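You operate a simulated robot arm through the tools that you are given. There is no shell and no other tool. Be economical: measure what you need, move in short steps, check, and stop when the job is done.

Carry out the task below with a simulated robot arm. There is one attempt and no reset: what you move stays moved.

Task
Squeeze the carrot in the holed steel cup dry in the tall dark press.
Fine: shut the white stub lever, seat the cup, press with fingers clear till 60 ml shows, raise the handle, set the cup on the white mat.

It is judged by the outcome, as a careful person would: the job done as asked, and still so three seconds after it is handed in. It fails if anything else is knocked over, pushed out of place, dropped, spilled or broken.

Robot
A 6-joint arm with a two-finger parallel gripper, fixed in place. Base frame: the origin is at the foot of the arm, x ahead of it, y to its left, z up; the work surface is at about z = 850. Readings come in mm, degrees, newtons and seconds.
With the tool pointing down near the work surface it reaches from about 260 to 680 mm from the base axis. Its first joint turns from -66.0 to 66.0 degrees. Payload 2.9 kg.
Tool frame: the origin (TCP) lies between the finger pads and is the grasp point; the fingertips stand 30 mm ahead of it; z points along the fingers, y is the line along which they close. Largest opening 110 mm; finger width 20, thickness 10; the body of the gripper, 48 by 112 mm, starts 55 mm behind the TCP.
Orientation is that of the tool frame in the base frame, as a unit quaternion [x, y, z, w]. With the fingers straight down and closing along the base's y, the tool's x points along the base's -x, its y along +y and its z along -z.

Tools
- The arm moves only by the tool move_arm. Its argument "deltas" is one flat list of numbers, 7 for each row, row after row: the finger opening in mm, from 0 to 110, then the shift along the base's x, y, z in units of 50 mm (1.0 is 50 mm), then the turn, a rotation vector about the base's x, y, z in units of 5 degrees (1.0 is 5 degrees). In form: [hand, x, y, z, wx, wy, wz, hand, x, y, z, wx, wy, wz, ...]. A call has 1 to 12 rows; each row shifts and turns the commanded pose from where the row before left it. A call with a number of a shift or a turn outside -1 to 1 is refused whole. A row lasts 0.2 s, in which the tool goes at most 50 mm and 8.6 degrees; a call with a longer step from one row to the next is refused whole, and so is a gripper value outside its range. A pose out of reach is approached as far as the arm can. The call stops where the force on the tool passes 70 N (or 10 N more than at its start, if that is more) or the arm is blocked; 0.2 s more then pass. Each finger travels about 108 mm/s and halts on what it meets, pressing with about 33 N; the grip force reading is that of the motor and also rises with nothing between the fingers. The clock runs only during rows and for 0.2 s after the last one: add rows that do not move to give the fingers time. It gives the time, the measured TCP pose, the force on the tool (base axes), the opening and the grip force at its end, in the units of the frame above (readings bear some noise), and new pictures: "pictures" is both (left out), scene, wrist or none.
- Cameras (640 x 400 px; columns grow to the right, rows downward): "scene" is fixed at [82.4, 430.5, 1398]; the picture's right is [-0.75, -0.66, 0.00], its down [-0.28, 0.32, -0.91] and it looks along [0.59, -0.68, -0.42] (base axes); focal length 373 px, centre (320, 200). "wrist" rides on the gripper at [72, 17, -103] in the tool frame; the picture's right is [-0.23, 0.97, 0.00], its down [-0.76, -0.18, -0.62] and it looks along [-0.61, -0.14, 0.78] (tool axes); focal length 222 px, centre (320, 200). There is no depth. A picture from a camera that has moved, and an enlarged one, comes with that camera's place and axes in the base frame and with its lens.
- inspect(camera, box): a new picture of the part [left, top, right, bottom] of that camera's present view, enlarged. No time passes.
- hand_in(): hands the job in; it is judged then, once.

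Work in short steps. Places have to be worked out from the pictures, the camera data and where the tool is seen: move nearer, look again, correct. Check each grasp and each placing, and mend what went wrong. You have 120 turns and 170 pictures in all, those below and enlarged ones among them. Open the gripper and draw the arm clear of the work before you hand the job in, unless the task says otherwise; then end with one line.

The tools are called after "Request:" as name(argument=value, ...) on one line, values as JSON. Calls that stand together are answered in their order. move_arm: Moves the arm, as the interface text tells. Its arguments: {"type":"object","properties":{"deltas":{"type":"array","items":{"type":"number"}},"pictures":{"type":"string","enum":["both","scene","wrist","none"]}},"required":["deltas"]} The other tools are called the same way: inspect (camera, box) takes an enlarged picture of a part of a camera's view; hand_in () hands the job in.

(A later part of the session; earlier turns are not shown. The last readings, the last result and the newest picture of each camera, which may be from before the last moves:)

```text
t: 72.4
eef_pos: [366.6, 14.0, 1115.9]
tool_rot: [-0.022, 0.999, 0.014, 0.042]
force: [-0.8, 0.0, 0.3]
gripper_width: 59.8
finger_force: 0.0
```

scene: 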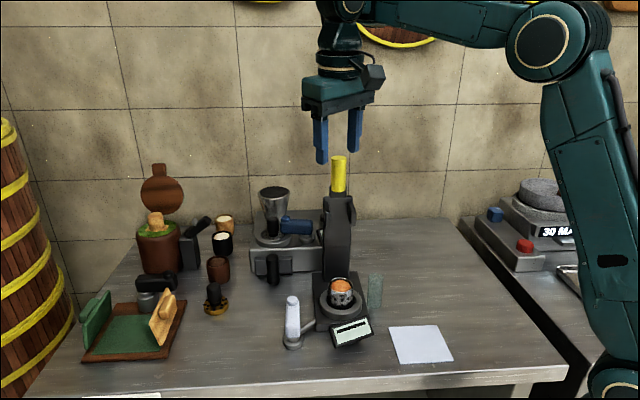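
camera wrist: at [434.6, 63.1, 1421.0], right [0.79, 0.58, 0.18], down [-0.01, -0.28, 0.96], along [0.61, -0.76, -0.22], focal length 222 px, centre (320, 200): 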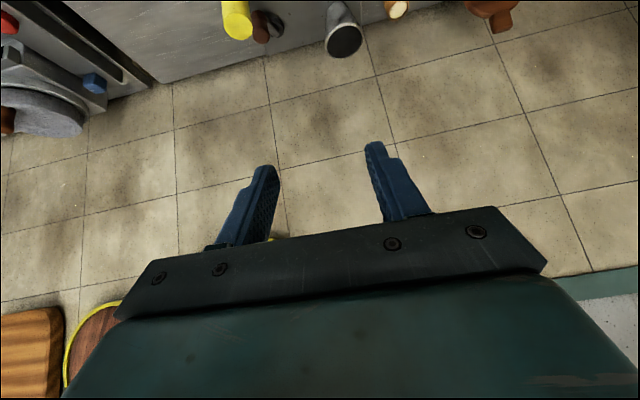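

All in reach. Now I yaw to the press axis at this safe spot.

Request:
move_arm(deltas=[60, 0, 0, 0, 0, 0, -0.95, 60, 0, 0, 0, 0, 0, -0.95, 60, 0, 0, 0, 0, 0, -0.95, 60, 0, 0, 0, 0, 0, -0.95, 60, 0, 0, 0, 0, 0, -0.95, 60, 0, 0, 0, 0, 0, -0.95, 60, 0, 0, 0, 0, 0, -0.95, 60, 0, 0, 0, 0, 0, -0.95, 60, 0, 0, 0, 0, 0, -0.95, 60, 0, 0, 0, 0, 0, -0.95, 60, 0, 0, 0, 0, 0, 0], pictures="wrist")

```text
t: 74.8
eef_pos: [366.9, 14.0, 1115.6]
tool_rot: [0.382, 0.923, -0.003, 0.045]
force: [-0.5, -0.2, -0.4]
gripper_width: 60.0
finger_force: 0.2
camera wrist: at [321.1, 80.5, 1212.2], right [0.85, 0.53, 0.05], down [0.36, -0.64, 0.68], along [0.39, -0.56, -0.73], focal length 222 px, centre (320, 200)
```

wrist: 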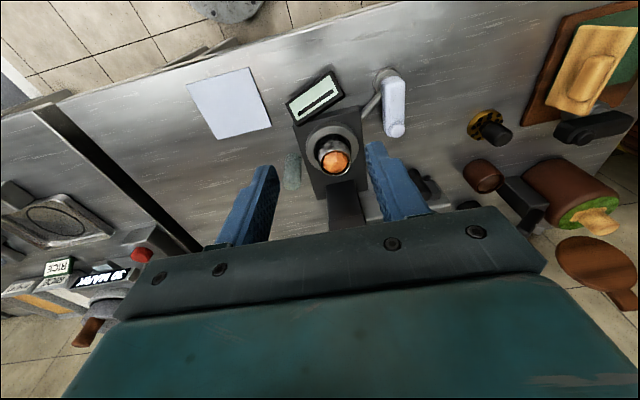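

Everything's normal again. I tilt 35° more here, then advance to the pre-grasp pose in front of the handle.

Request:
move_arm(deltas=[60, 0, 0, 0.1, -0.707, -0.707, 0, 60, 0, 0, 0.1, -0.707, -0.707, 0, 60, 0, 0, 0.1, -0.707, -0.707, 0, 60, 0, 0, 0.1, -0.707, -0.707, 0, 60, 0, 0, 0.1, -0.707, -0.707, 0, 60, 0, 0, 0.1, -0.707, -0.707, 0, 60, 0, 0, 0.1, -0.707, -0.707, 0, 60, 0, 0, 0, 0, 0, 0], pictures="none")

Request:
move_arm(deltas=[60, 0.4, -0.4, 0.2, 0, 0, 0, 60, 0.5, -0.5, 0.3, 0, 0, 0, 60, 0.5, -0.5, 0.4, 0, 0, 0, 60, 0.5, -0.5, 0.4, 0, 0, 0, 60, 0, 0, 0, 0, 0, 0], pictures="both")

```text
t: 76.6
eef_pos: [365.1, 13.4, 1151.1]
tool_rot: [0.355, 0.87, -0.118, 0.321]
force: [-0.6, -0.1, 0.0]
gripper_width: 60.1
finger_force: 0.1
```

```text
t: 77.8
eef_pos: [462.0, -81.7, 1217.1]
tool_rot: [0.355, 0.87, -0.117, 0.32]
force: [-0.4, 0.0, 0.7]
gripper_width: 60.1
finger_force: 0.0
camera wrist: at [388.1, 14.3, 1249.7], right [0.8, 0.58, 0.17], down [0.0, -0.27, 0.96], along [0.6, -0.77, -0.22], focal length 222 px, centre (320, 200)
```

scene: 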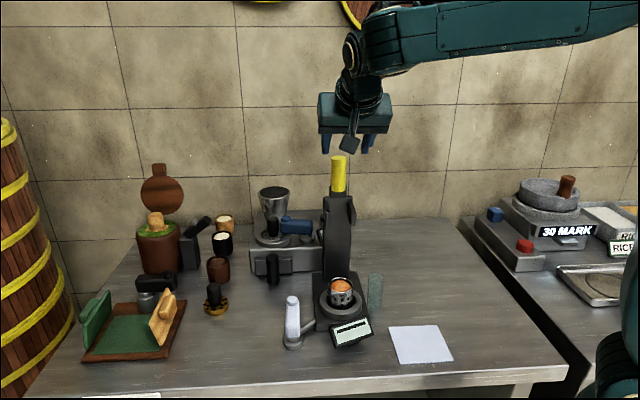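
wrist: 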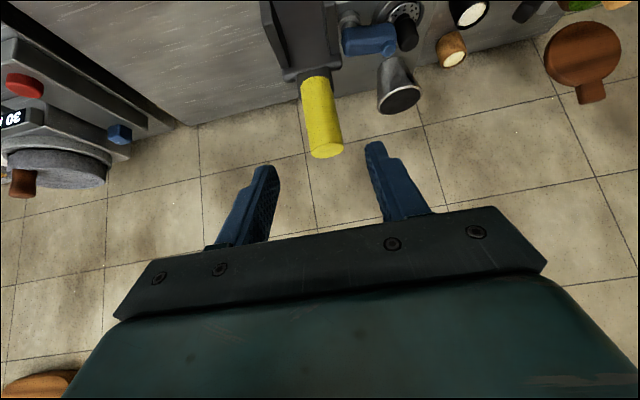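

The handle's top is near (521,-132,1160). I advance onto its upper part and close.

Request:
move_arm(deltas=[60, 0.38, -0.33, -0.46, 0, 0, 0, 60, 0.38, -0.33, -0.46, 0, 0, 0, 60, 0.38, -0.33, -0.46, 0, 0, 0, 60, 0, 0, 0, 0, 0, 0, 10, 0, 0, 0, 0, 0, 0, 10, 0, 0, 0, 0, 0, 0, 10, 0, 0, 0, 0, 0, 0], pictures="both")

```text
t: 79.4
eef_pos: [519.8, -128.5, 1146.9]
tool_rot: [0.355, 0.871, -0.118, 0.319]
force: [6.2, 0.6, 0.0]
gripper_width: 30.7
finger_force: 45.3
camera wrist: at [445.0, -35.0, 1180.1], right [0.8, 0.58, 0.17], down [0.0, -0.27, 0.96], along [0.6, -0.77, -0.21], focal length 222 px, centre (320, 200)
```

scene: 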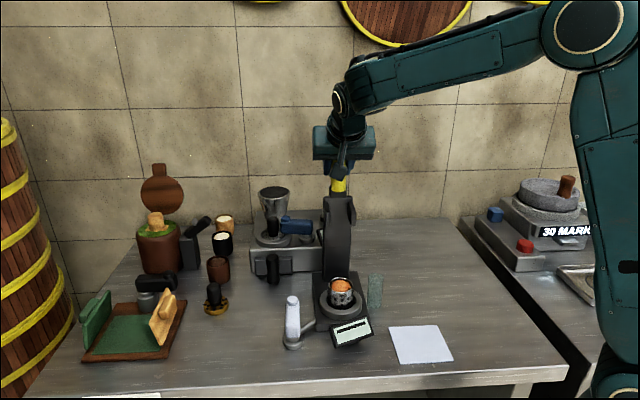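
wrist: 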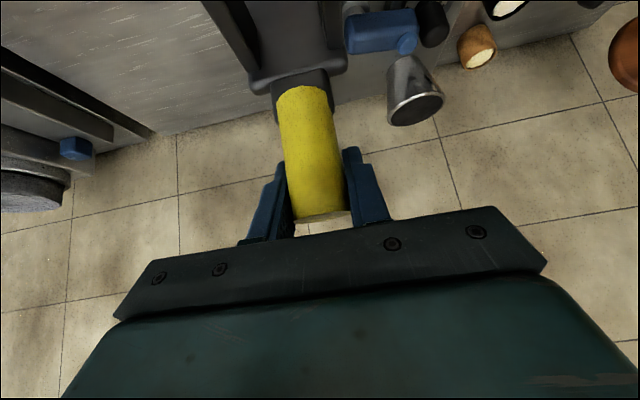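

A centred grip now. I pull forward along the hinge arc to about 20° and check.

Request:
move_arm(deltas=[10, -0.212, 0.212, 0.01, 0, 0, 0, 10, -0.212, 0.212, -0.01, 0, 0, 0, 10, -0.2, 0.2, -0.04, 0, 0, 0, 10, -0.2, 0.2, -0.07, 0, 0, 0], pictures="both")

```text
t: 80.4
eef_pos: [478.0, -89.2, 1140.6]
tool_rot: [0.355, 0.871, -0.118, 0.32]
force: [16.7, 3.4, -3.6]
gripper_width: 31.3
finger_force: 45.6
camera wrist: at [402.9, 6.6, 1174.3], right [0.8, 0.58, 0.17], down [0.0, -0.27, 0.96], along [0.6, -0.77, -0.22], focal length 222 px, centre (320, 200)
```

scene: 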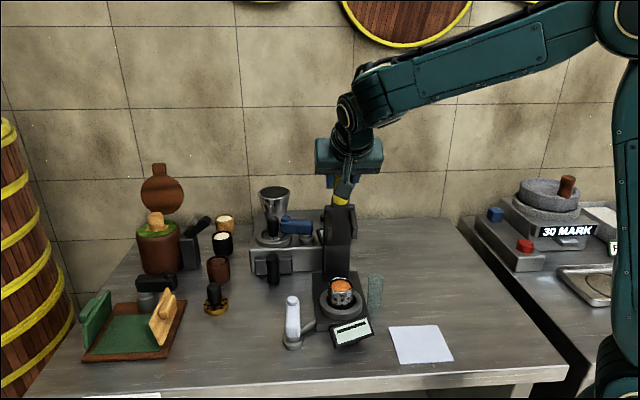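
wrist: 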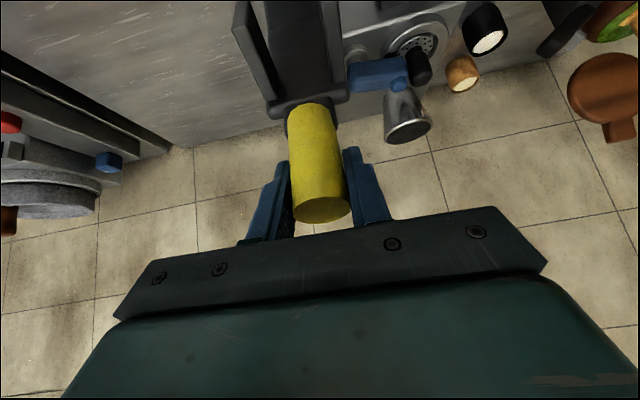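

It follows well with a mild resistance. I continue the arc to about 50° and check.

Request:
move_arm(deltas=[10, -0.197, 0.197, -0.092, 0, 0, 0, 10, -0.19, 0.19, -0.118, 0, 0, 0, 10, -0.182, 0.182, -0.138, 0, 0, 0, 10, -0.172, 0.172, -0.162, 0, 0, 0, 10, -0.161, 0.161, -0.182, 0, 0, 0, 10, -0.15, 0.15, -0.2, 0, 0, 0], pictures="both")

Request:
inspect(camera="scene", box=[280, 140, 420, 350])

```text
t: 81.8
eef_pos: [423.7, -35.7, 1096.6]
tool_rot: [0.356, 0.87, -0.118, 0.32]
force: [13.5, 5.6, 6.0]
gripper_width: 31.8
finger_force: 44.9
camera wrist: at [349.5, 59.9, 1129.8], right [0.8, 0.58, 0.17], down [-0.01, -0.27, 0.96], along [0.6, -0.77, -0.21], focal length 222 px, centre (320, 200)
```

scene: 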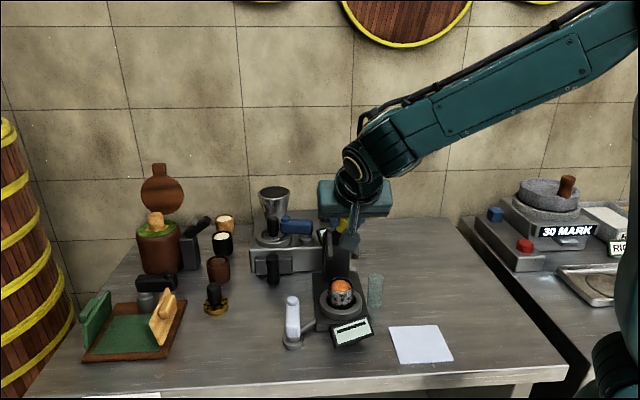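
wrist: 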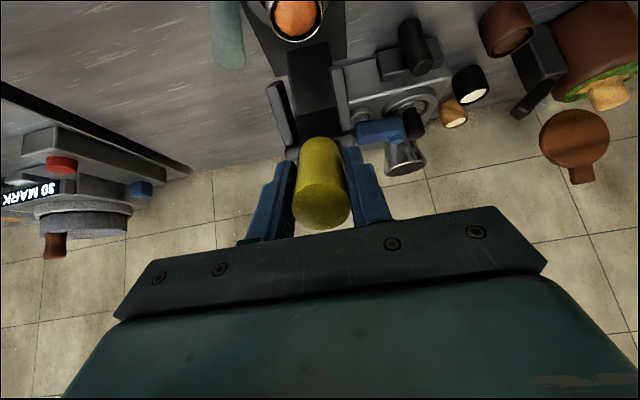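

```text
1.90 times, centred on (350, 245) of scene
camera zoom: at [82.8, 430.8, 1397.9], right [-0.75, -0.66, 0.0], down [-0.28, 0.32, -0.91], along [0.59, -0.68, -0.42], focal length 711 px, centre (263, 114)
```

zoom: 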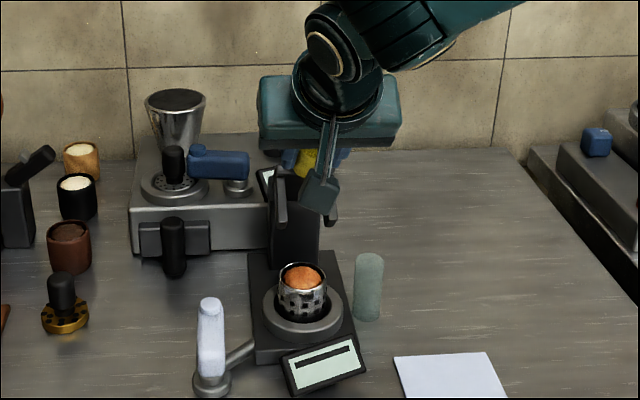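

The head tips over the cup as expected. I continue to about 24° above horizontal.

Request:
move_arm(deltas=[10, -0.137, 0.137, -0.22, 0, 0, 0, 10, -0.123, 0.123, -0.234, 0, 0, 0, 10, -0.107, 0.107, -0.25, 0, 0, 0, 10, -0.092, 0.092, -0.262, 0, 0, 0], pictures="both")

Request:
inspect(camera="scene", box=[280, 180, 400, 350])

```text
t: 82.8
eef_pos: [400.7, -12.1, 1049.6]
tool_rot: [0.355, 0.871, -0.117, 0.321]
force: [6.1, 12.3, 10.9]
gripper_width: 31.4
finger_force: 44.6
camera wrist: at [325.9, 83.6, 1082.8], right [0.8, 0.58, 0.17], down [0.0, -0.27, 0.96], along [0.6, -0.77, -0.22], focal length 222 px, centre (320, 200)
```

scene: 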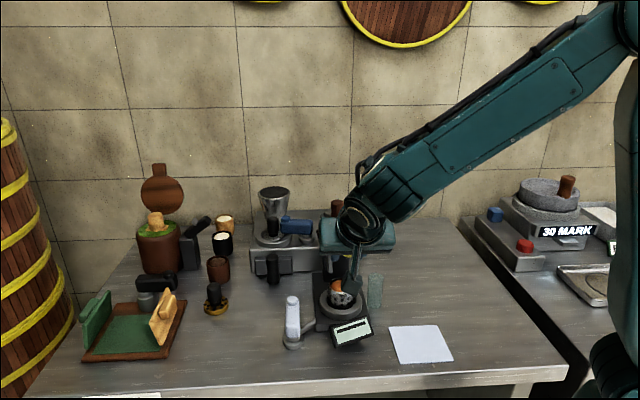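
wrist: 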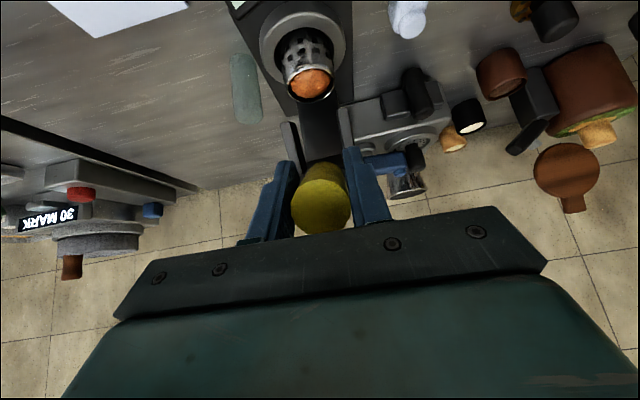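

```text
2.35 times, centred on (340, 265) of scene
camera zoom: at [82.5, 430.9, 1397.9], right [-0.75, -0.66, 0.0], down [-0.28, 0.32, -0.91], along [0.59, -0.68, -0.42], focal length 878 px, centre (273, 47)
```

zoom: 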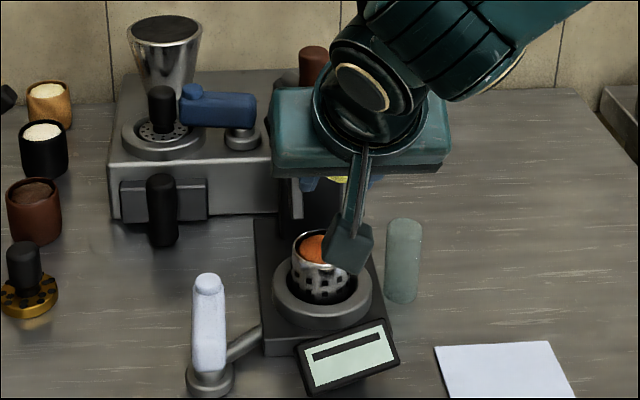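

Continuing to nearly horizontal, watching the force and the display.

Request:
move_arm(deltas=[10, -0.075, 0.075, -0.272, 0, 0, 0, 10, -0.058, 0.058, -0.28, 0, 0, 0, 10, -0.041, 0.041, -0.286, 0, 0, 0], pictures="wrist")

Request:
inspect(camera="scene", box=[280, 210, 400, 360])

```text
t: 83.6
eef_pos: [392.6, -3.7, 1007.5]
tool_rot: [0.354, 0.871, -0.117, 0.32]
force: [-0.9, 22.5, 11.7]
gripper_width: 30.8
finger_force: 45.2
camera wrist: at [318.1, 91.9, 1040.4], right [0.8, 0.58, 0.17], down [0.0, -0.27, 0.96], along [0.6, -0.77, -0.22], focal length 222 px, centre (320, 200)
```

wrist: 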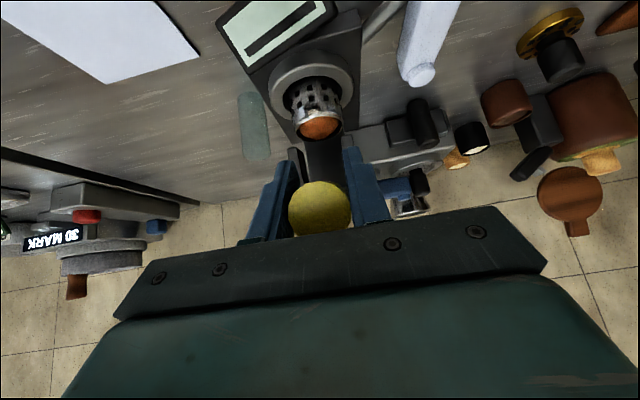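

```text
2.67 times, centred on (340, 285) of scene
camera zoom: at [82.2, 431.2, 1397.8], right [-0.75, -0.66, 0.0], down [-0.28, 0.32, -0.91], along [0.59, -0.69, -0.42], focal length 995 px, centre (267, -27)
```

zoom: 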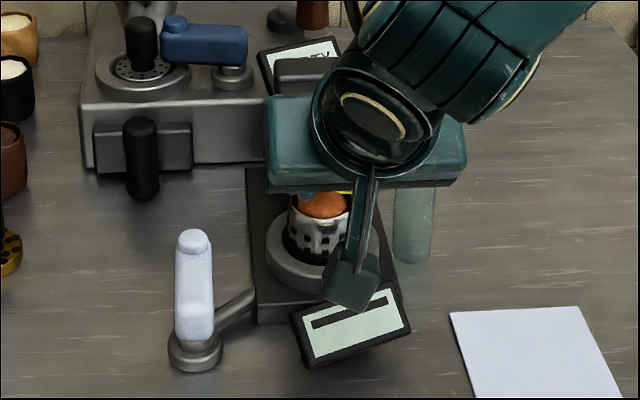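

Force is still small. I keep going down with a slight forward correction, in small steps.

Request:
move_arm(deltas=[10, -0.02, 0.06, -0.15, 0, 0, 0, 10, -0.02, 0.05, -0.15, 0, 0, 0, 10, -0.02, 0.02, -0.15, 0, 0, 0], pictures="wrist")

Request:
inspect(camera="scene", box=[290, 230, 400, 360])

```text
t: 84.4
eef_pos: [390.7, -1.1, 985.6]
tool_rot: [0.356, 0.87, -0.119, 0.321]
force: [7.8, -1.0, 6.6]
gripper_width: 30.7
finger_force: 45.4
camera wrist: at [315.7, 95.3, 1017.3], right [0.8, 0.58, 0.17], down [-0.01, -0.27, 0.96], along [0.6, -0.77, -0.21], focal length 222 px, centre (320, 200)
```

wrist: 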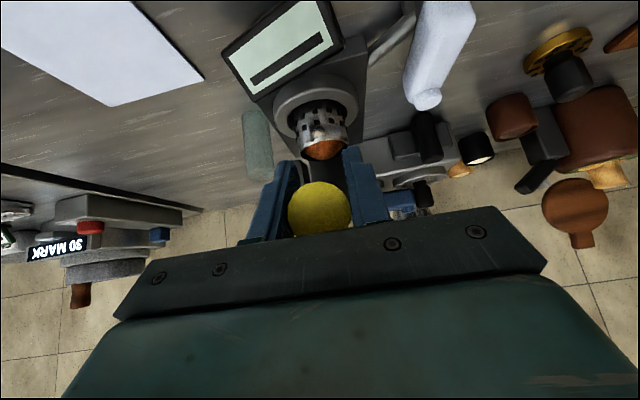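

```text
3.08 times, centred on (345, 295) of scene
camera zoom: at [82.6, 430.5, 1398.0], right [-0.75, -0.66, 0.0], down [-0.28, 0.32, -0.91], along [0.59, -0.68, -0.42], focal length 1148 px, centre (243, -92)
```

zoom: 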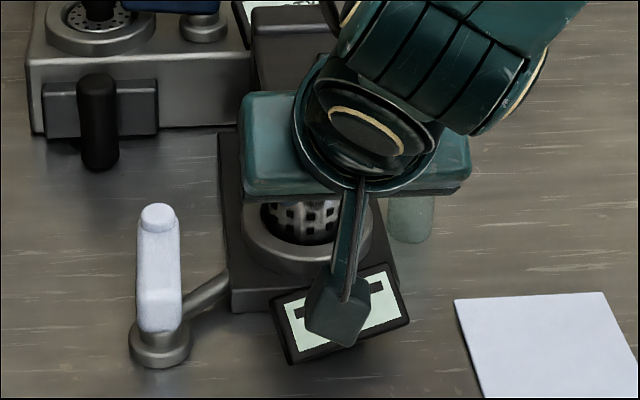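

About horizontal now. I go further down in 7 mm steps, watching force and display.

Request:
move_arm(deltas=[10, -0.01, 0.0, -0.15, 0, 0, 0, 10, 0, 0, -0.15, 0, 0, 0], pictures="wrist")

Request:
inspect(camera="wrist", box=[200, 0, 440, 240])

```text
t: 85.0
eef_pos: [389.5, 1.1, 968.8]
tool_rot: [0.356, 0.871, -0.119, 0.318]
force: [-5.4, -0.5, 6.9]
gripper_width: 30.9
finger_force: 45.1
camera wrist: at [314.2, 96.5, 1001.6], right [0.8, 0.58, 0.16], down [0.0, -0.27, 0.96], along [0.6, -0.77, -0.22], focal length 222 px, centre (320, 200)
```

wrist: 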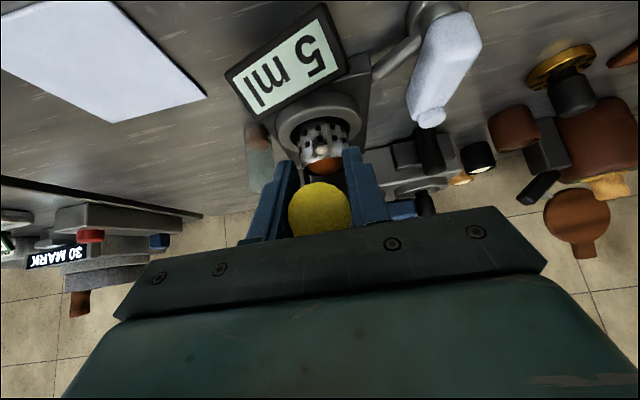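

```text
1.67 times, centred on (320, 120) of wrist
camera zoom: at [314.2, 96.5, 1001.6], right [0.8, 0.58, 0.16], down [0.0, -0.27, 0.96], along [0.6, -0.77, -0.22], focal length 370 px, centre (320, 333)
```

zoom: 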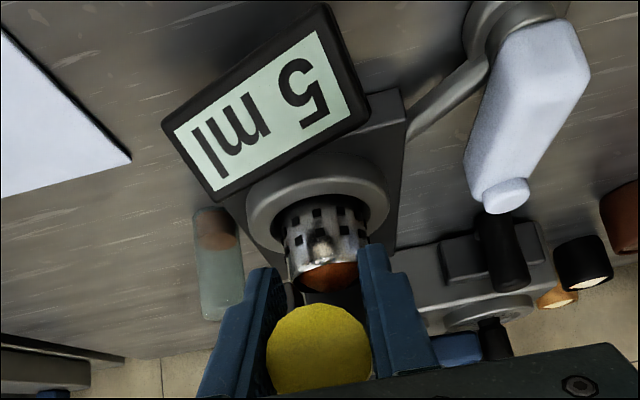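

The display reads 5 ml and the sight tube begins to fill: it works. I press on slowly.

Request:
move_arm(deltas=[10, 0.01, -0.01, -0.1, 0, 0, 0, 10, 0.01, -0.01, -0.1, 0, 0, 0], pictures="wrist")

```text
t: 85.6
eef_pos: [391.0, -1.2, 960.4]
tool_rot: [0.355, 0.87, -0.118, 0.32]
force: [-21.7, 6.7, 27.1]
gripper_width: 30.9
finger_force: 44.9
camera wrist: at [315.5, 95.2, 993.0], right [0.8, 0.58, 0.17], down [0.0, -0.27, 0.96], along [0.6, -0.77, -0.21], focal length 222 px, centre (320, 200)
```

wrist: 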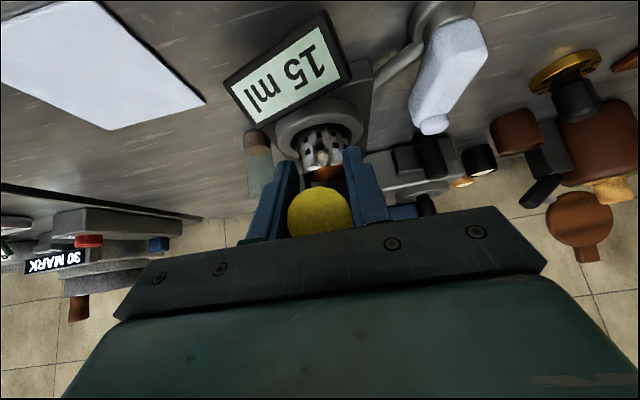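

15 ml. I hold still briefly (with a small forward correction) to see whether it rises with time.

Request:
move_arm(deltas=[10, -0.03, 0.02, 0, 0, 0, 0, 10, 0, 0, 0, 0, 0, 0, 10, 0, 0, 0, 0, 0, 0, 10, 0, 0, 0, 0, 0, 0, 10, 0, 0, 0, 0, 0, 0], pictures="wrist")

```text
t: 86.8
eef_pos: [390.6, -1.0, 960.1]
tool_rot: [0.356, 0.87, -0.119, 0.321]
force: [6.1, -11.0, 20.2]
gripper_width: 30.7
finger_force: 45.4
camera wrist: at [315.6, 95.2, 992.5], right [0.8, 0.58, 0.17], down [-0.01, -0.27, 0.96], along [0.6, -0.77, -0.21], focal length 222 px, centre (320, 200)
```

wrist: 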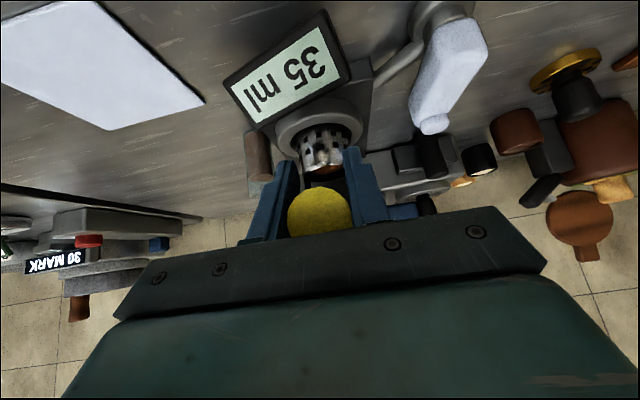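

It rises with time, about 17 ml/s. I hold one more second.

Request:
move_arm(deltas=[10, 0, 0, 0, 0, 0, 0, 10, 0, 0, 0, 0, 0, 0, 10, 0, 0, 0, 0, 0, 0, 10, 0, 0, 0, 0, 0, 0], pictures="wrist")

```text
t: 87.8
eef_pos: [389.8, -0.8, 959.6]
tool_rot: [0.356, 0.869, -0.118, 0.322]
force: [10.0, -10.4, 20.2]
gripper_width: 30.7
finger_force: 45.0
camera wrist: at [315.6, 95.2, 992.5], right [0.8, 0.58, 0.17], down [-0.01, -0.27, 0.96], along [0.6, -0.77, -0.21], focal length 222 px, centre (320, 200)
```

wrist: 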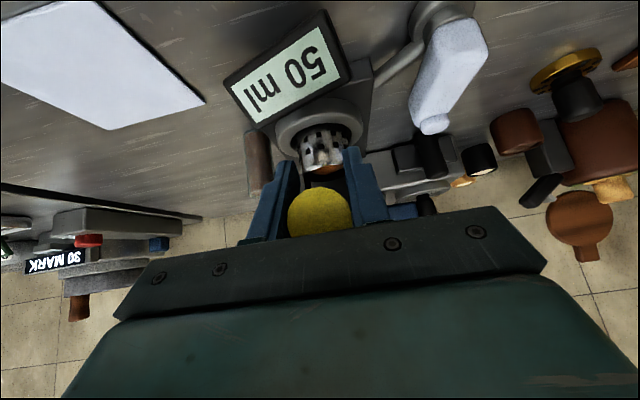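

50 ml; I hold a little longer.

Request:
move_arm(deltas=[10, 0, 0, 0, 0, 0, 0, 10, 0, 0, 0, 0, 0, 0], pictures="wrist")

```text
t: 88.4
eef_pos: [390.2, -0.3, 959.5]
tool_rot: [0.356, 0.869, -0.119, 0.322]
force: [10.9, -9.4, 19.7]
gripper_width: 30.4
finger_force: 44.9
camera wrist: at [315.6, 95.2, 992.5], right [0.8, 0.58, 0.17], down [-0.01, -0.27, 0.96], along [0.6, -0.77, -0.21], focal length 222 px, centre (320, 200)
```

wrist: 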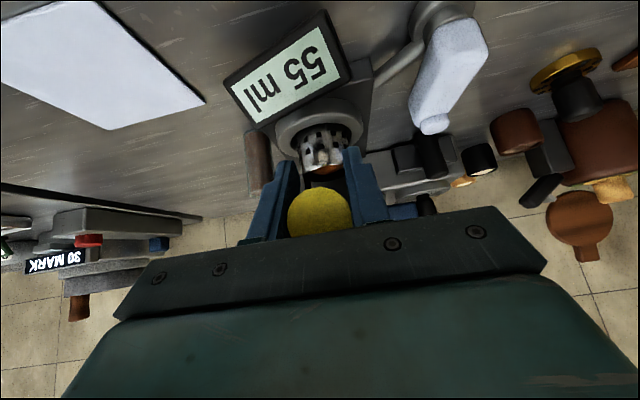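

Request:
move_arm(deltas=[10, 0, 0, 0, 0, 0, 0, 10, 0, 0, 0, 0, 0, 0], pictures="wrist")

```text
t: 89.0
eef_pos: [390.7, -1.5, 960.1]
tool_rot: [0.356, 0.87, -0.118, 0.321]
force: [12.2, -8.6, 20.5]
gripper_width: 30.6
finger_force: 45.6
camera wrist: at [315.6, 95.3, 992.5], right [0.8, 0.58, 0.17], down [-0.01, -0.27, 0.96], along [0.6, -0.77, -0.21], focal length 222 px, centre (320, 200)
```

wrist: 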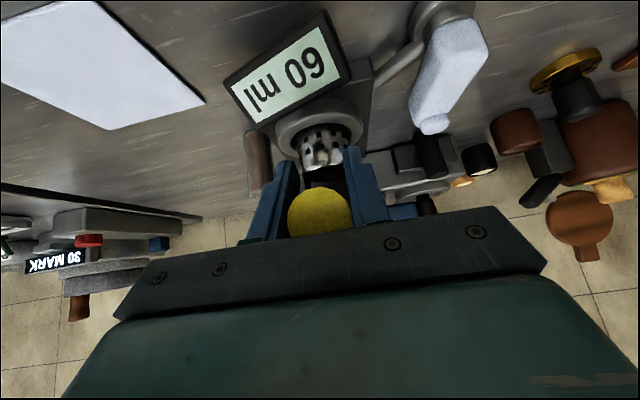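

60 ml shows. I raise the handle back along the arc at once.

Request:
move_arm(deltas=[10, -0.02, 0.03, 0.18, 0, 0, 0, 10, 0.02, -0.03, 0.33, 0, 0, 0, 10, 0.04, -0.06, 0.44, 0, 0, 0, 10, 0.07, -0.07, 0.42, 0, 0, 0, 10, 0.09, -0.1, 0.42, 0, 0, 0, 10, 0.092, -0.092, 0.262, 0, 0, 0, 10, 0.107, -0.107, 0.25, 0, 0, 0, 10, 0.123, -0.123, 0.234, 0, 0, 0, 10, 0.137, -0.137, 0.22, 0, 0, 0, 10, 0.15, -0.15, 0.2, 0, 0, 0], pictures="wrist")

```text
t: 91.2
eef_pos: [428.9, -39.7, 1107.9]
tool_rot: [0.354, 0.871, -0.117, 0.321]
force: [9.2, 14.2, -5.9]
gripper_width: 31.7
finger_force: 45.1
camera wrist: at [354.0, 54.9, 1140.0], right [0.8, 0.58, 0.17], down [0.0, -0.27, 0.96], along [0.6, -0.77, -0.22], focal length 222 px, centre (320, 200)
```

wrist: 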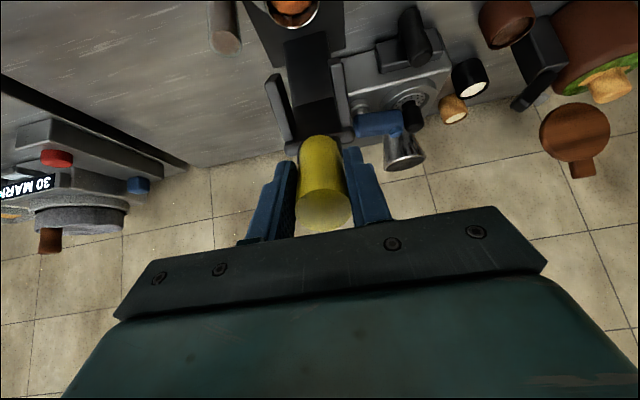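

Continuing the raise to nearly upright, with a small sideways correction.

Request:
move_arm(deltas=[10, 0.18, -0.145, 0.182, 0, 0, 0, 10, 0.172, -0.172, 0.162, 0, 0, 0, 10, 0.182, -0.182, 0.138, 0, 0, 0, 10, 0.19, -0.19, 0.118, 0, 0, 0, 10, 0.197, -0.197, 0.092, 0, 0, 0, 10, 0.2, -0.2, 0.07, 0, 0, 0, 10, 0.2, -0.2, 0.04, 0, 0, 0, 10, 0.212, -0.212, 0.01, 0, 0, 0, 10, 0.212, -0.212, -0.01, 0, 0, 0], pictures="both")

```text
t: 93.2
eef_pos: [516.0, -126.7, 1148.7]
tool_rot: [0.358, 0.869, -0.119, 0.321]
force: [-14.2, -3.2, 13.0]
gripper_width: 30.6
finger_force: 45.0
camera wrist: at [442.0, -31.2, 1180.7], right [0.8, 0.57, 0.17], down [-0.01, -0.27, 0.96], along [0.6, -0.77, -0.21], focal length 222 px, centre (320, 200)
```

scene: 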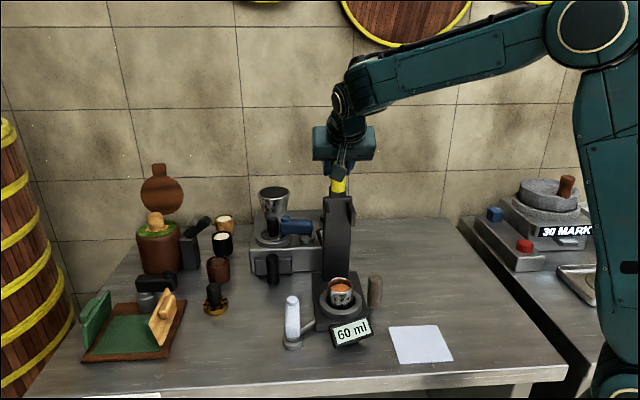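
wrist: 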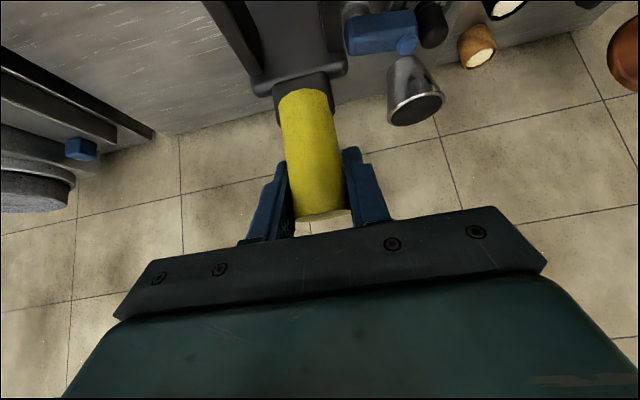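

Display holds 60 ml. I push the handle the last bit back to its starting position.

Request:
move_arm(deltas=[10, 0.15, -0.15, -0.02, 0, 0, 0, 10, 0.15, -0.15, -0.04, 0, 0, 0, 10, 0.15, -0.15, -0.06, 0, 0, 0], pictures="wrist")

```text
t: 94.0
eef_pos: [540.2, -148.9, 1142.4]
tool_rot: [0.356, 0.87, -0.119, 0.32]
force: [-13.7, -7.3, 19.9]
gripper_width: 30.7
finger_force: 45.1
camera wrist: at [464.3, -53.5, 1174.5], right [0.8, 0.58, 0.17], down [-0.01, -0.27, 0.96], along [0.6, -0.77, -0.21], focal length 222 px, centre (320, 200)
```

wrist: 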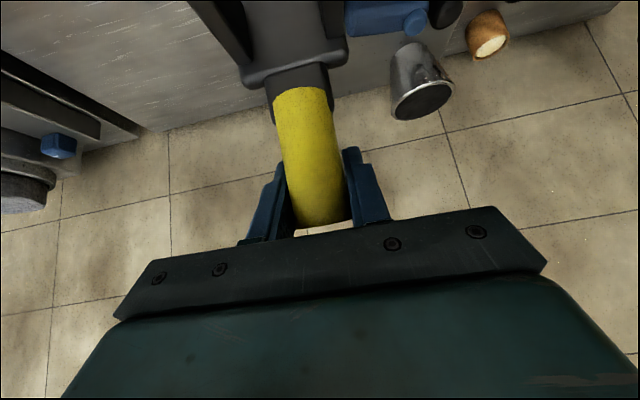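

The handle is back at its original place. I release, withdraw along the finger axis, and move back in front of the press.

Request:
move_arm(deltas=[60, 0, 0, 0, 0, 0, 0, 60, 0, 0, 0, 0, 0, 0, 60, -0.27, 0.27, 0.46, 0, 0, 0, 60, -0.27, 0.27, 0.46, 0, 0, 0, 60, -0.4, 0.4, 0.3, 0, 0, 0, 60, -0.6, 0.6, 0, 0, 0, 0, 60, -0.6, 0.6, -0.4, 0, 0, 0, 70, -0.4, 0.4, -0.7, 0, 0, 0, 80, -0.2, 0.2, -0.8, 0, 0, 0, 80, 0, 0, -0.8, 0, 0, 0, 80, 0, 0, 0, 0, 0, 0], pictures="both")

Request:
inspect(camera="scene", box=[280, 130, 400, 360])

```text
t: 96.4
eef_pos: [403.5, -10.9, 1064.9]
tool_rot: [0.355, 0.87, -0.118, 0.32]
force: [0.0, 0.6, 1.1]
gripper_width: 80.1
finger_force: 0.0
camera wrist: at [328.2, 85.2, 1098.8], right [0.8, 0.58, 0.17], down [0.0, -0.27, 0.96], along [0.6, -0.77, -0.22], focal length 222 px, centre (320, 200)
```

scene: 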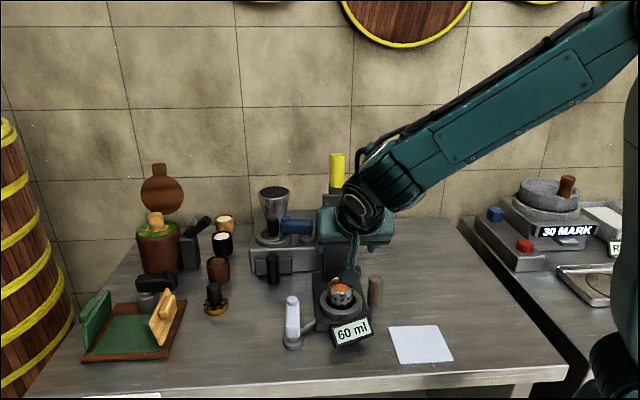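
wrist: 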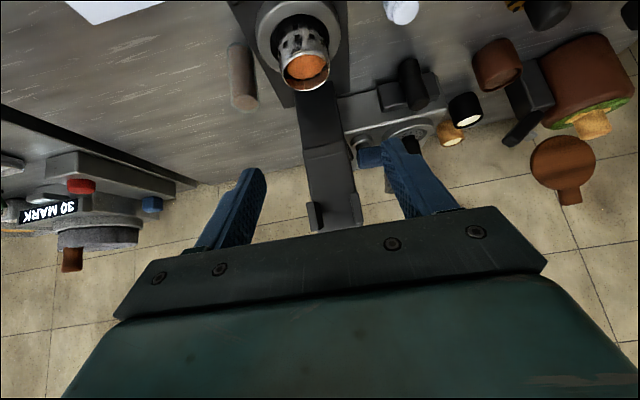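

```text
1.74 times, centred on (340, 245) of scene
camera zoom: at [82.4, 430.5, 1398.0], right [-0.75, -0.66, 0.0], down [-0.28, 0.32, -0.91], along [0.59, -0.68, -0.42], focal length 649 px, centre (285, 122)
```

zoom: 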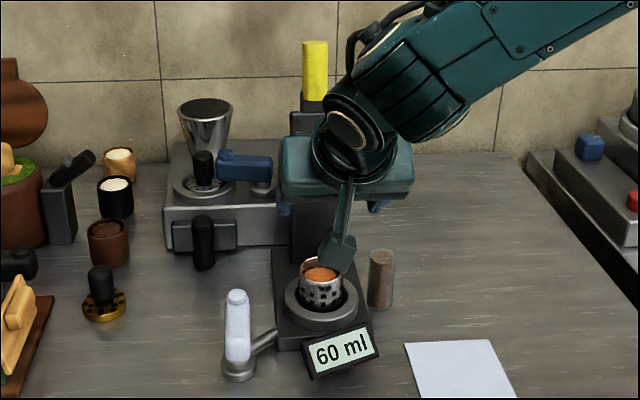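

Handle up, 60 ml, cup in place. Now I go back for the cup along the same kind of tilted approach.

Request:
move_arm(deltas=[80, 0.14, -0.14, -0.65, 0, 0, 0, 80, 0.14, -0.14, -0.65, 0, 0, 0, 80, 0.14, -0.15, -0.64, 0, 0, 0, 80, 0, 0, 0, 0, 0, 0], pictures="wrist")

Request:
inspect(camera="wrist", box=[200, 20, 440, 220])

```text
t: 97.4
eef_pos: [424.0, -32.2, 969.9]
tool_rot: [0.355, 0.871, -0.117, 0.32]
force: [0.7, 0.0, 0.2]
gripper_width: 80.0
finger_force: 0.1
camera wrist: at [349.1, 64.5, 1002.1], right [0.8, 0.58, 0.17], down [0.0, -0.27, 0.96], along [0.6, -0.77, -0.22], focal length 222 px, centre (320, 200)
```

wrist: 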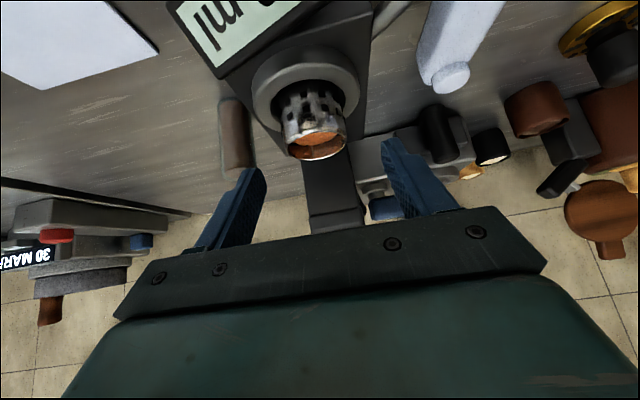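

```text
2.00 times, centred on (320, 120) of wrist
camera zoom: at [349.1, 64.5, 1002.1], right [0.8, 0.58, 0.17], down [0.0, -0.27, 0.96], along [0.6, -0.77, -0.22], focal length 444 px, centre (320, 360)
```

zoom: 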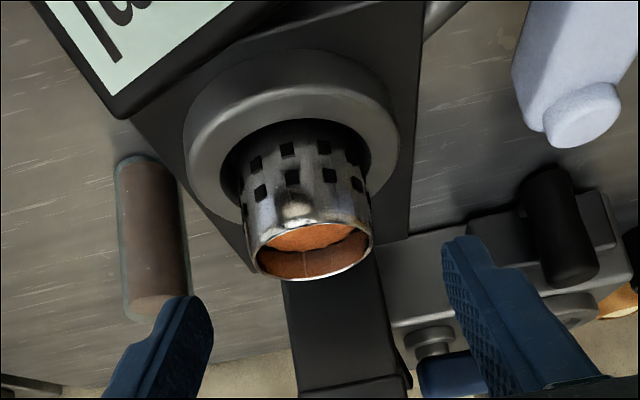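

The cup is centred at about (455,-64), the carrot pressed flat. I narrow to 64 mm (the sight tube stands close by), advance, and grip.

Request:
move_arm(deltas=[64, 0, 0, 0, 0, 0, 0, 64, 0.13, -0.135, -0.24, 0, 0, 0, 64, 0.13, -0.135, -0.24, 0, 0, 0, 64, 0.13, -0.14, -0.24, 0, 0, 0, 64, 0.13, -0.14, -0.24, 0, 0, 0, 64, 0, 0, 0, 0, 0, 0], pictures="wrist")

```text
t: 98.8
eef_pos: [450.7, -60.4, 922.1]
tool_rot: [0.355, 0.87, -0.118, 0.32]
force: [0.3, -0.5, 0.4]
gripper_width: 64.0
finger_force: 0.1
camera wrist: at [374.8, 35.0, 954.5], right [0.8, 0.58, 0.17], down [0.0, -0.27, 0.96], along [0.6, -0.77, -0.22], focal length 222 px, centre (320, 200)
```

wrist: 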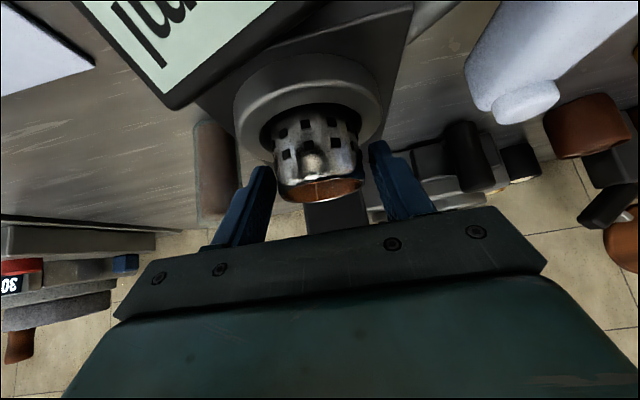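

Aligned. I close on the cup.

Request:
move_arm(deltas=[40, 0, 0, 0, 0, 0, 0, 40, 0, 0, 0, 0, 0, 0, 40, 0, 0, 0, 0, 0, 0, 40, 0, 0, 0.1, 0, 0, 0, 40, 0, 0, 0.3, 0, 0, 0, 40, 0, 0, 0.5, 0, 0, 0, 40, 0, 0, 0.6, 0, 0, 0, 40, 0, 0, 0, 0, 0, 0], pictures="both")

```text
t: 100.6
eef_pos: [449.1, -61.0, 996.8]
tool_rot: [0.356, 0.87, -0.118, 0.32]
force: [0.3, -0.4, -1.3]
gripper_width: 50.1
finger_force: 33.0
camera wrist: at [373.7, 34.9, 1029.7], right [0.8, 0.58, 0.17], down [0.0, -0.27, 0.96], along [0.6, -0.77, -0.22], focal length 222 px, centre (320, 200)
```

scene: 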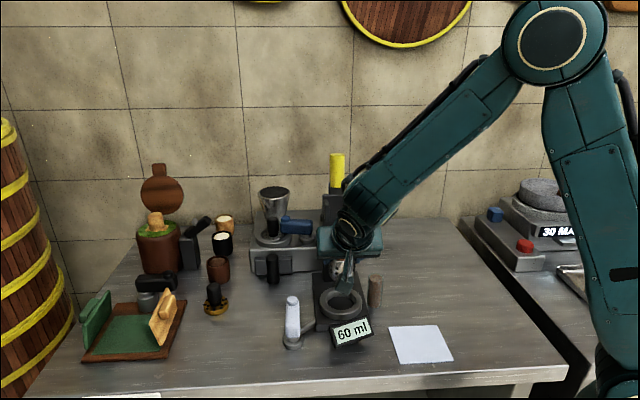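
wrist: 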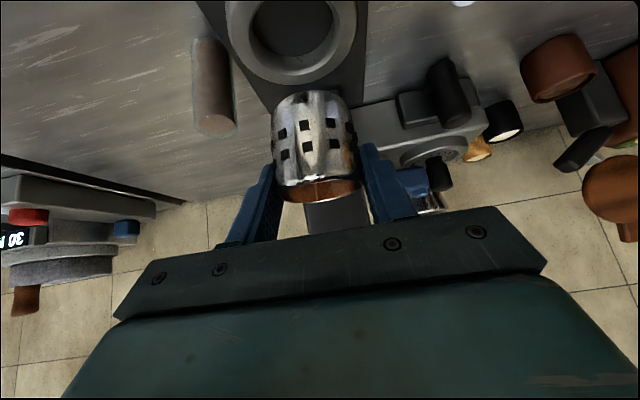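

The cup is lifted out. I move out in front of the press and start yawing the tool (toward -y) so that it can be set on the mat, which is near the base.

Request:
move_arm(deltas=[40, -0.4, 0.4, 0.3, 0, 0, 0, 40, -0.5, 0.5, 0.3, 0, 0, 0, 40, -0.5, 0.4, 0.3, 0, 0, 0, 40, -0.3, 0, 0, 0, 0, -0.5, 40, 0, 0, 0, 0, 0, -0.9, 40, 0, 0, 0, 0, 0, -0.9, 40, 0, 0, 0, 0, 0, -0.9], pictures="none")

```text
t: 102.2
eef_pos: [364.5, 3.3, 1041.0]
tool_rot: [0.474, 0.812, -0.162, 0.301]
force: [0.1, 0.6, -2.1]
gripper_width: 50.2
finger_force: 33.2
```

In reach. Further yaw, in place.

Request:
move_arm(deltas=[40, 0, 0, 0, 0, 0, -0.9, 40, 0, 0, 0, 0, 0, -0.9, 40, 0, 0, 0, 0, 0, -0.9, 40, 0, 0, 0, 0, 0, -0.9, 40, 0, 0, 0, 0, 0, -0.9, 40, 0, 0, 0, 0, 0, -0.9, 40, 0, 0, 0, 0, 0, -0.9], pictures="none")

```text
t: 103.8
eef_pos: [364.7, 4.8, 1042.7]
tool_rot: [0.676, 0.653, -0.237, 0.245]
force: [0.2, -0.1, -2.2]
gripper_width: 50.3
finger_force: 33.0
```

The tool now points toward -y. I carry the cup over the mat.

Request:
move_arm(deltas=[40, -0.35, -0.35, -0.2, 0, 0, 0, 40, -0.35, -0.35, -0.2, 0, 0, 0, 40, -0.35, -0.35, -0.3, 0, 0, 0, 40, -0.35, -0.35, -0.3, 0, 0, 0, 40, -0.35, -0.37, -0.4, 0, 0, 0, 40, 0, 0, 0, 0, 0, 0], pictures="both")

Request:
inspect(camera="scene", box=[340, 240, 500, 390])

```text
t: 105.2
eef_pos: [276.3, -83.4, 972.1]
tool_rot: [0.676, 0.653, -0.236, 0.245]
force: [0.3, 1.3, -2.2]
gripper_width: 50.3
finger_force: 32.9
camera wrist: at [297.0, 37.6, 1006.0], right [0.97, -0.2, 0.17], down [-0.2, -0.18, 0.96], along [-0.16, -0.96, -0.22], focal length 222 px, centre (320, 200)
```

scene: 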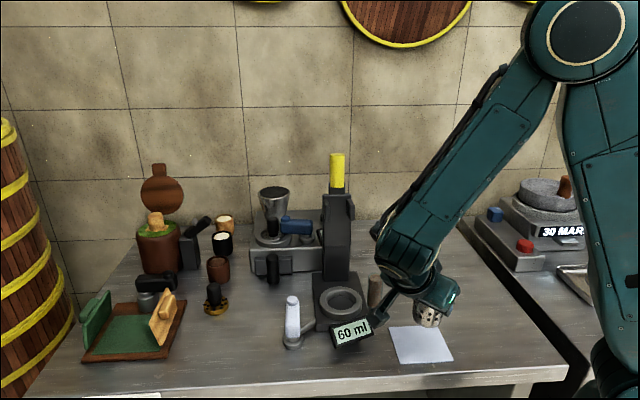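
wrist: 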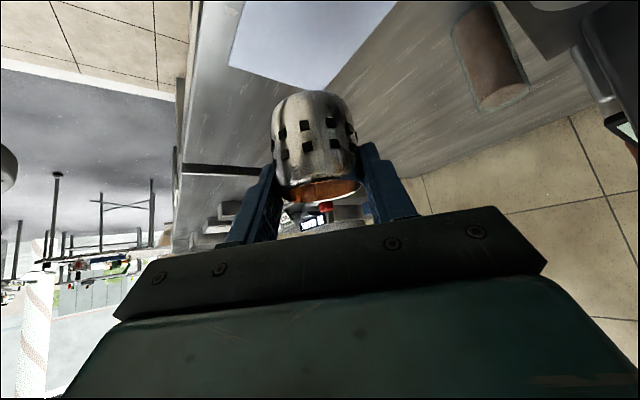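

```text
2.67 times, centred on (420, 315) of scene
camera zoom: at [82.5, 430.5, 1398.0], right [-0.75, -0.66, 0.0], down [-0.28, 0.32, -0.91], along [0.59, -0.68, -0.42], focal length 995 px, centre (53, -107)
```

zoom: 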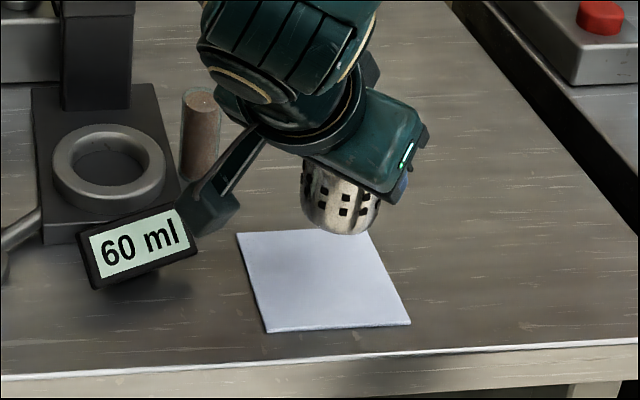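

The cup hangs over the mat. I lower it toward the mat, slowly at the end.

Request:
move_arm(deltas=[40, 0, 0, -0.4, 0, 0, 0, 40, 0, 0, -0.4, 0, 0, 0, 40, 0, 0, -0.24, 0, 0, 0, 40, 0, 0, -0.1, 0, 0, 0, 40, 0, 0, 0, 0, 0, 0], pictures="none")

Request:
inspect(camera="scene", box=[340, 240, 500, 390])

```text
t: 106.4
eef_pos: [276.0, -83.1, 915.1]
tool_rot: [0.676, 0.654, -0.237, 0.245]
force: [0.4, 0.5, -1.4]
gripper_width: 50.2
finger_force: 32.9
```

```text
2.67 times, centred on (420, 315) of scene
camera zoom: at [82.5, 430.5, 1398.0], right [-0.75, -0.66, 0.0], down [-0.28, 0.32, -0.91], along [0.59, -0.68, -0.42], focal length 995 px, centre (53, -107)
```

zoom: 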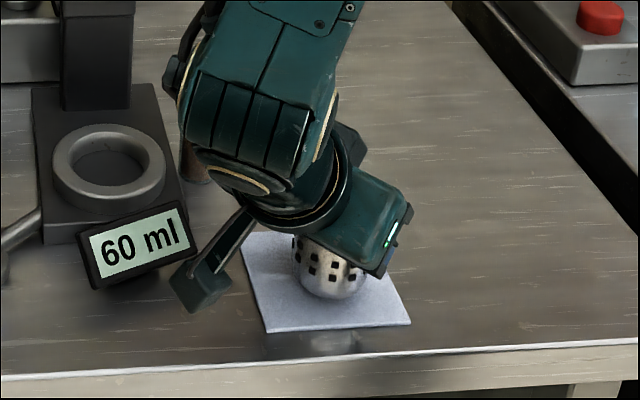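

About 10 mm to go. I lower in 3 mm steps until contact.

Request:
move_arm(deltas=[40, 0, 0, -0.06, 0, 0, 0, 40, 0, 0, -0.06, 0, 0, 0, 40, 0, 0, -0.05, 0, 0, 0], pictures="none")

```text
t: 107.2
eef_pos: [277.1, -84.5, 906.9]
tool_rot: [0.676, 0.653, -0.237, 0.245]
force: [0.3, 0.0, -1.9]
gripper_width: 49.9
finger_force: 32.6
```

Request:
move_arm(deltas=[40, 0, 0, -0.04, 0, 0, 0, 40, 0, 0, -0.04, 0, 0, 0], pictures="none")

```text
t: 107.8
eef_pos: [277.2, -86.1, 903.0]
tool_rot: [0.676, 0.652, -0.237, 0.247]
force: [0.5, 0.9, 25.7]
gripper_width: 50.5
finger_force: 32.9
```

Contact. I ease off 1 mm and open the fingers.

Request:
move_arm(deltas=[40, 0, 0, 0.03, 0, 0, 0, 54, 0, 0, 0, 0, 0, 0, 66, 0, 0, 0, 0, 0, 0, 76, 0, 0, 0, 0, 0, 0], pictures="none")

Request:
inspect(camera="scene", box=[340, 240, 500, 390])

Request:
inspect(camera="wrist", box=[200, 20, 440, 220])

```text
t: 108.8
eef_pos: [276.1, -83.6, 902.7]
tool_rot: [0.676, 0.654, -0.237, 0.244]
force: [0.2, 0.3, 0.5]
gripper_width: 75.7
finger_force: 0.1
```

```text
2.67 times, centred on (420, 315) of scene
camera zoom: at [82.4, 430.5, 1398.0], right [-0.75, -0.66, 0.0], down [-0.28, 0.32, -0.91], along [0.59, -0.68, -0.42], focal length 995 px, centre (53, -107)
```

zoom: 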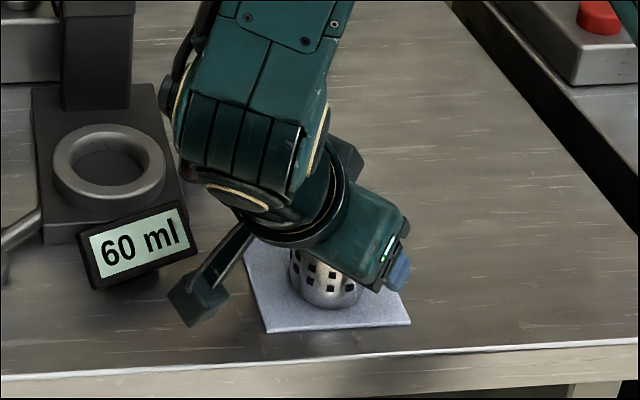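

```text
2.00 times, centred on (320, 120) of wrist
camera zoom: at [297.7, 36.8, 936.6], right [0.97, -0.2, 0.17], down [-0.2, -0.18, 0.96], along [-0.16, -0.96, -0.22], focal length 444 px, centre (320, 360)
```

zoom: 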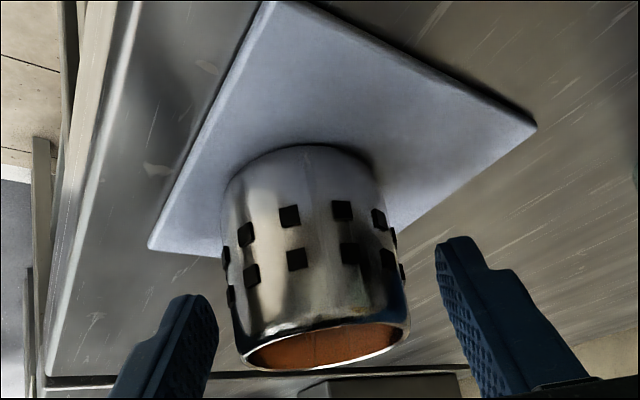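

The cup stands upright on the mat. I withdraw along the finger axis and move up clear.

Request:
move_arm(deltas=[76, 0, 0.2, 0.24, 0, 0, 0, 76, 0, 0.35, 0.42, 0, 0, 0, 76, 0, 0.45, 0.54, 0, 0, 0, 76, 0, 0.4, 0.6, 0, 0, 0, 76, 0.2, 0.4, 0.6, 0, 0, 0, 76, 0.2, 0.4, 0.4, 0, 0, 0, 76, 0, 0.4, 0, 0, 0, 0, 76, 0, 0, 0, 0, 0, 0], pictures="scene")

Request:
inspect(camera="scene", box=[270, 140, 470, 380])

```text
t: 110.6
eef_pos: [297.0, 44.7, 1045.3]
tool_rot: [0.675, 0.654, -0.236, 0.246]
force: [0.2, 0.2, -1.1]
gripper_width: 76.2
finger_force: 0.0
```

scene: 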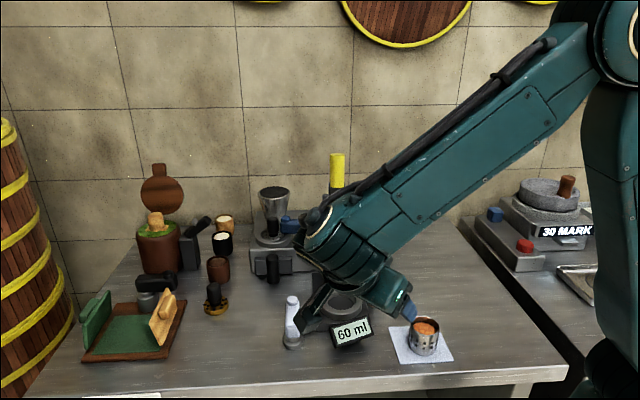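

```text
1.67 times, centred on (370, 260) of scene
camera zoom: at [82.4, 430.5, 1398.0], right [-0.75, -0.66, 0.0], down [-0.28, 0.32, -0.91], along [0.59, -0.68, -0.42], focal length 622 px, centre (237, 100)
```

zoom: 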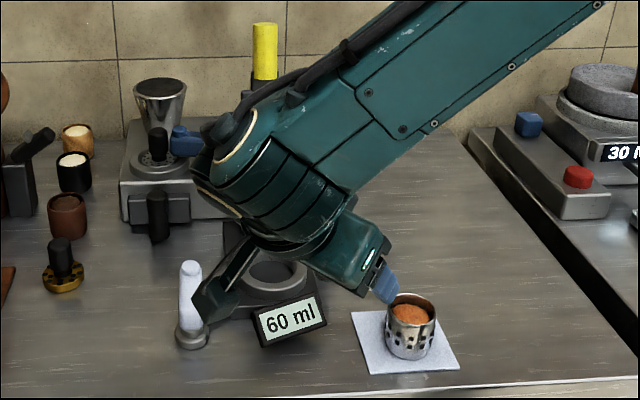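

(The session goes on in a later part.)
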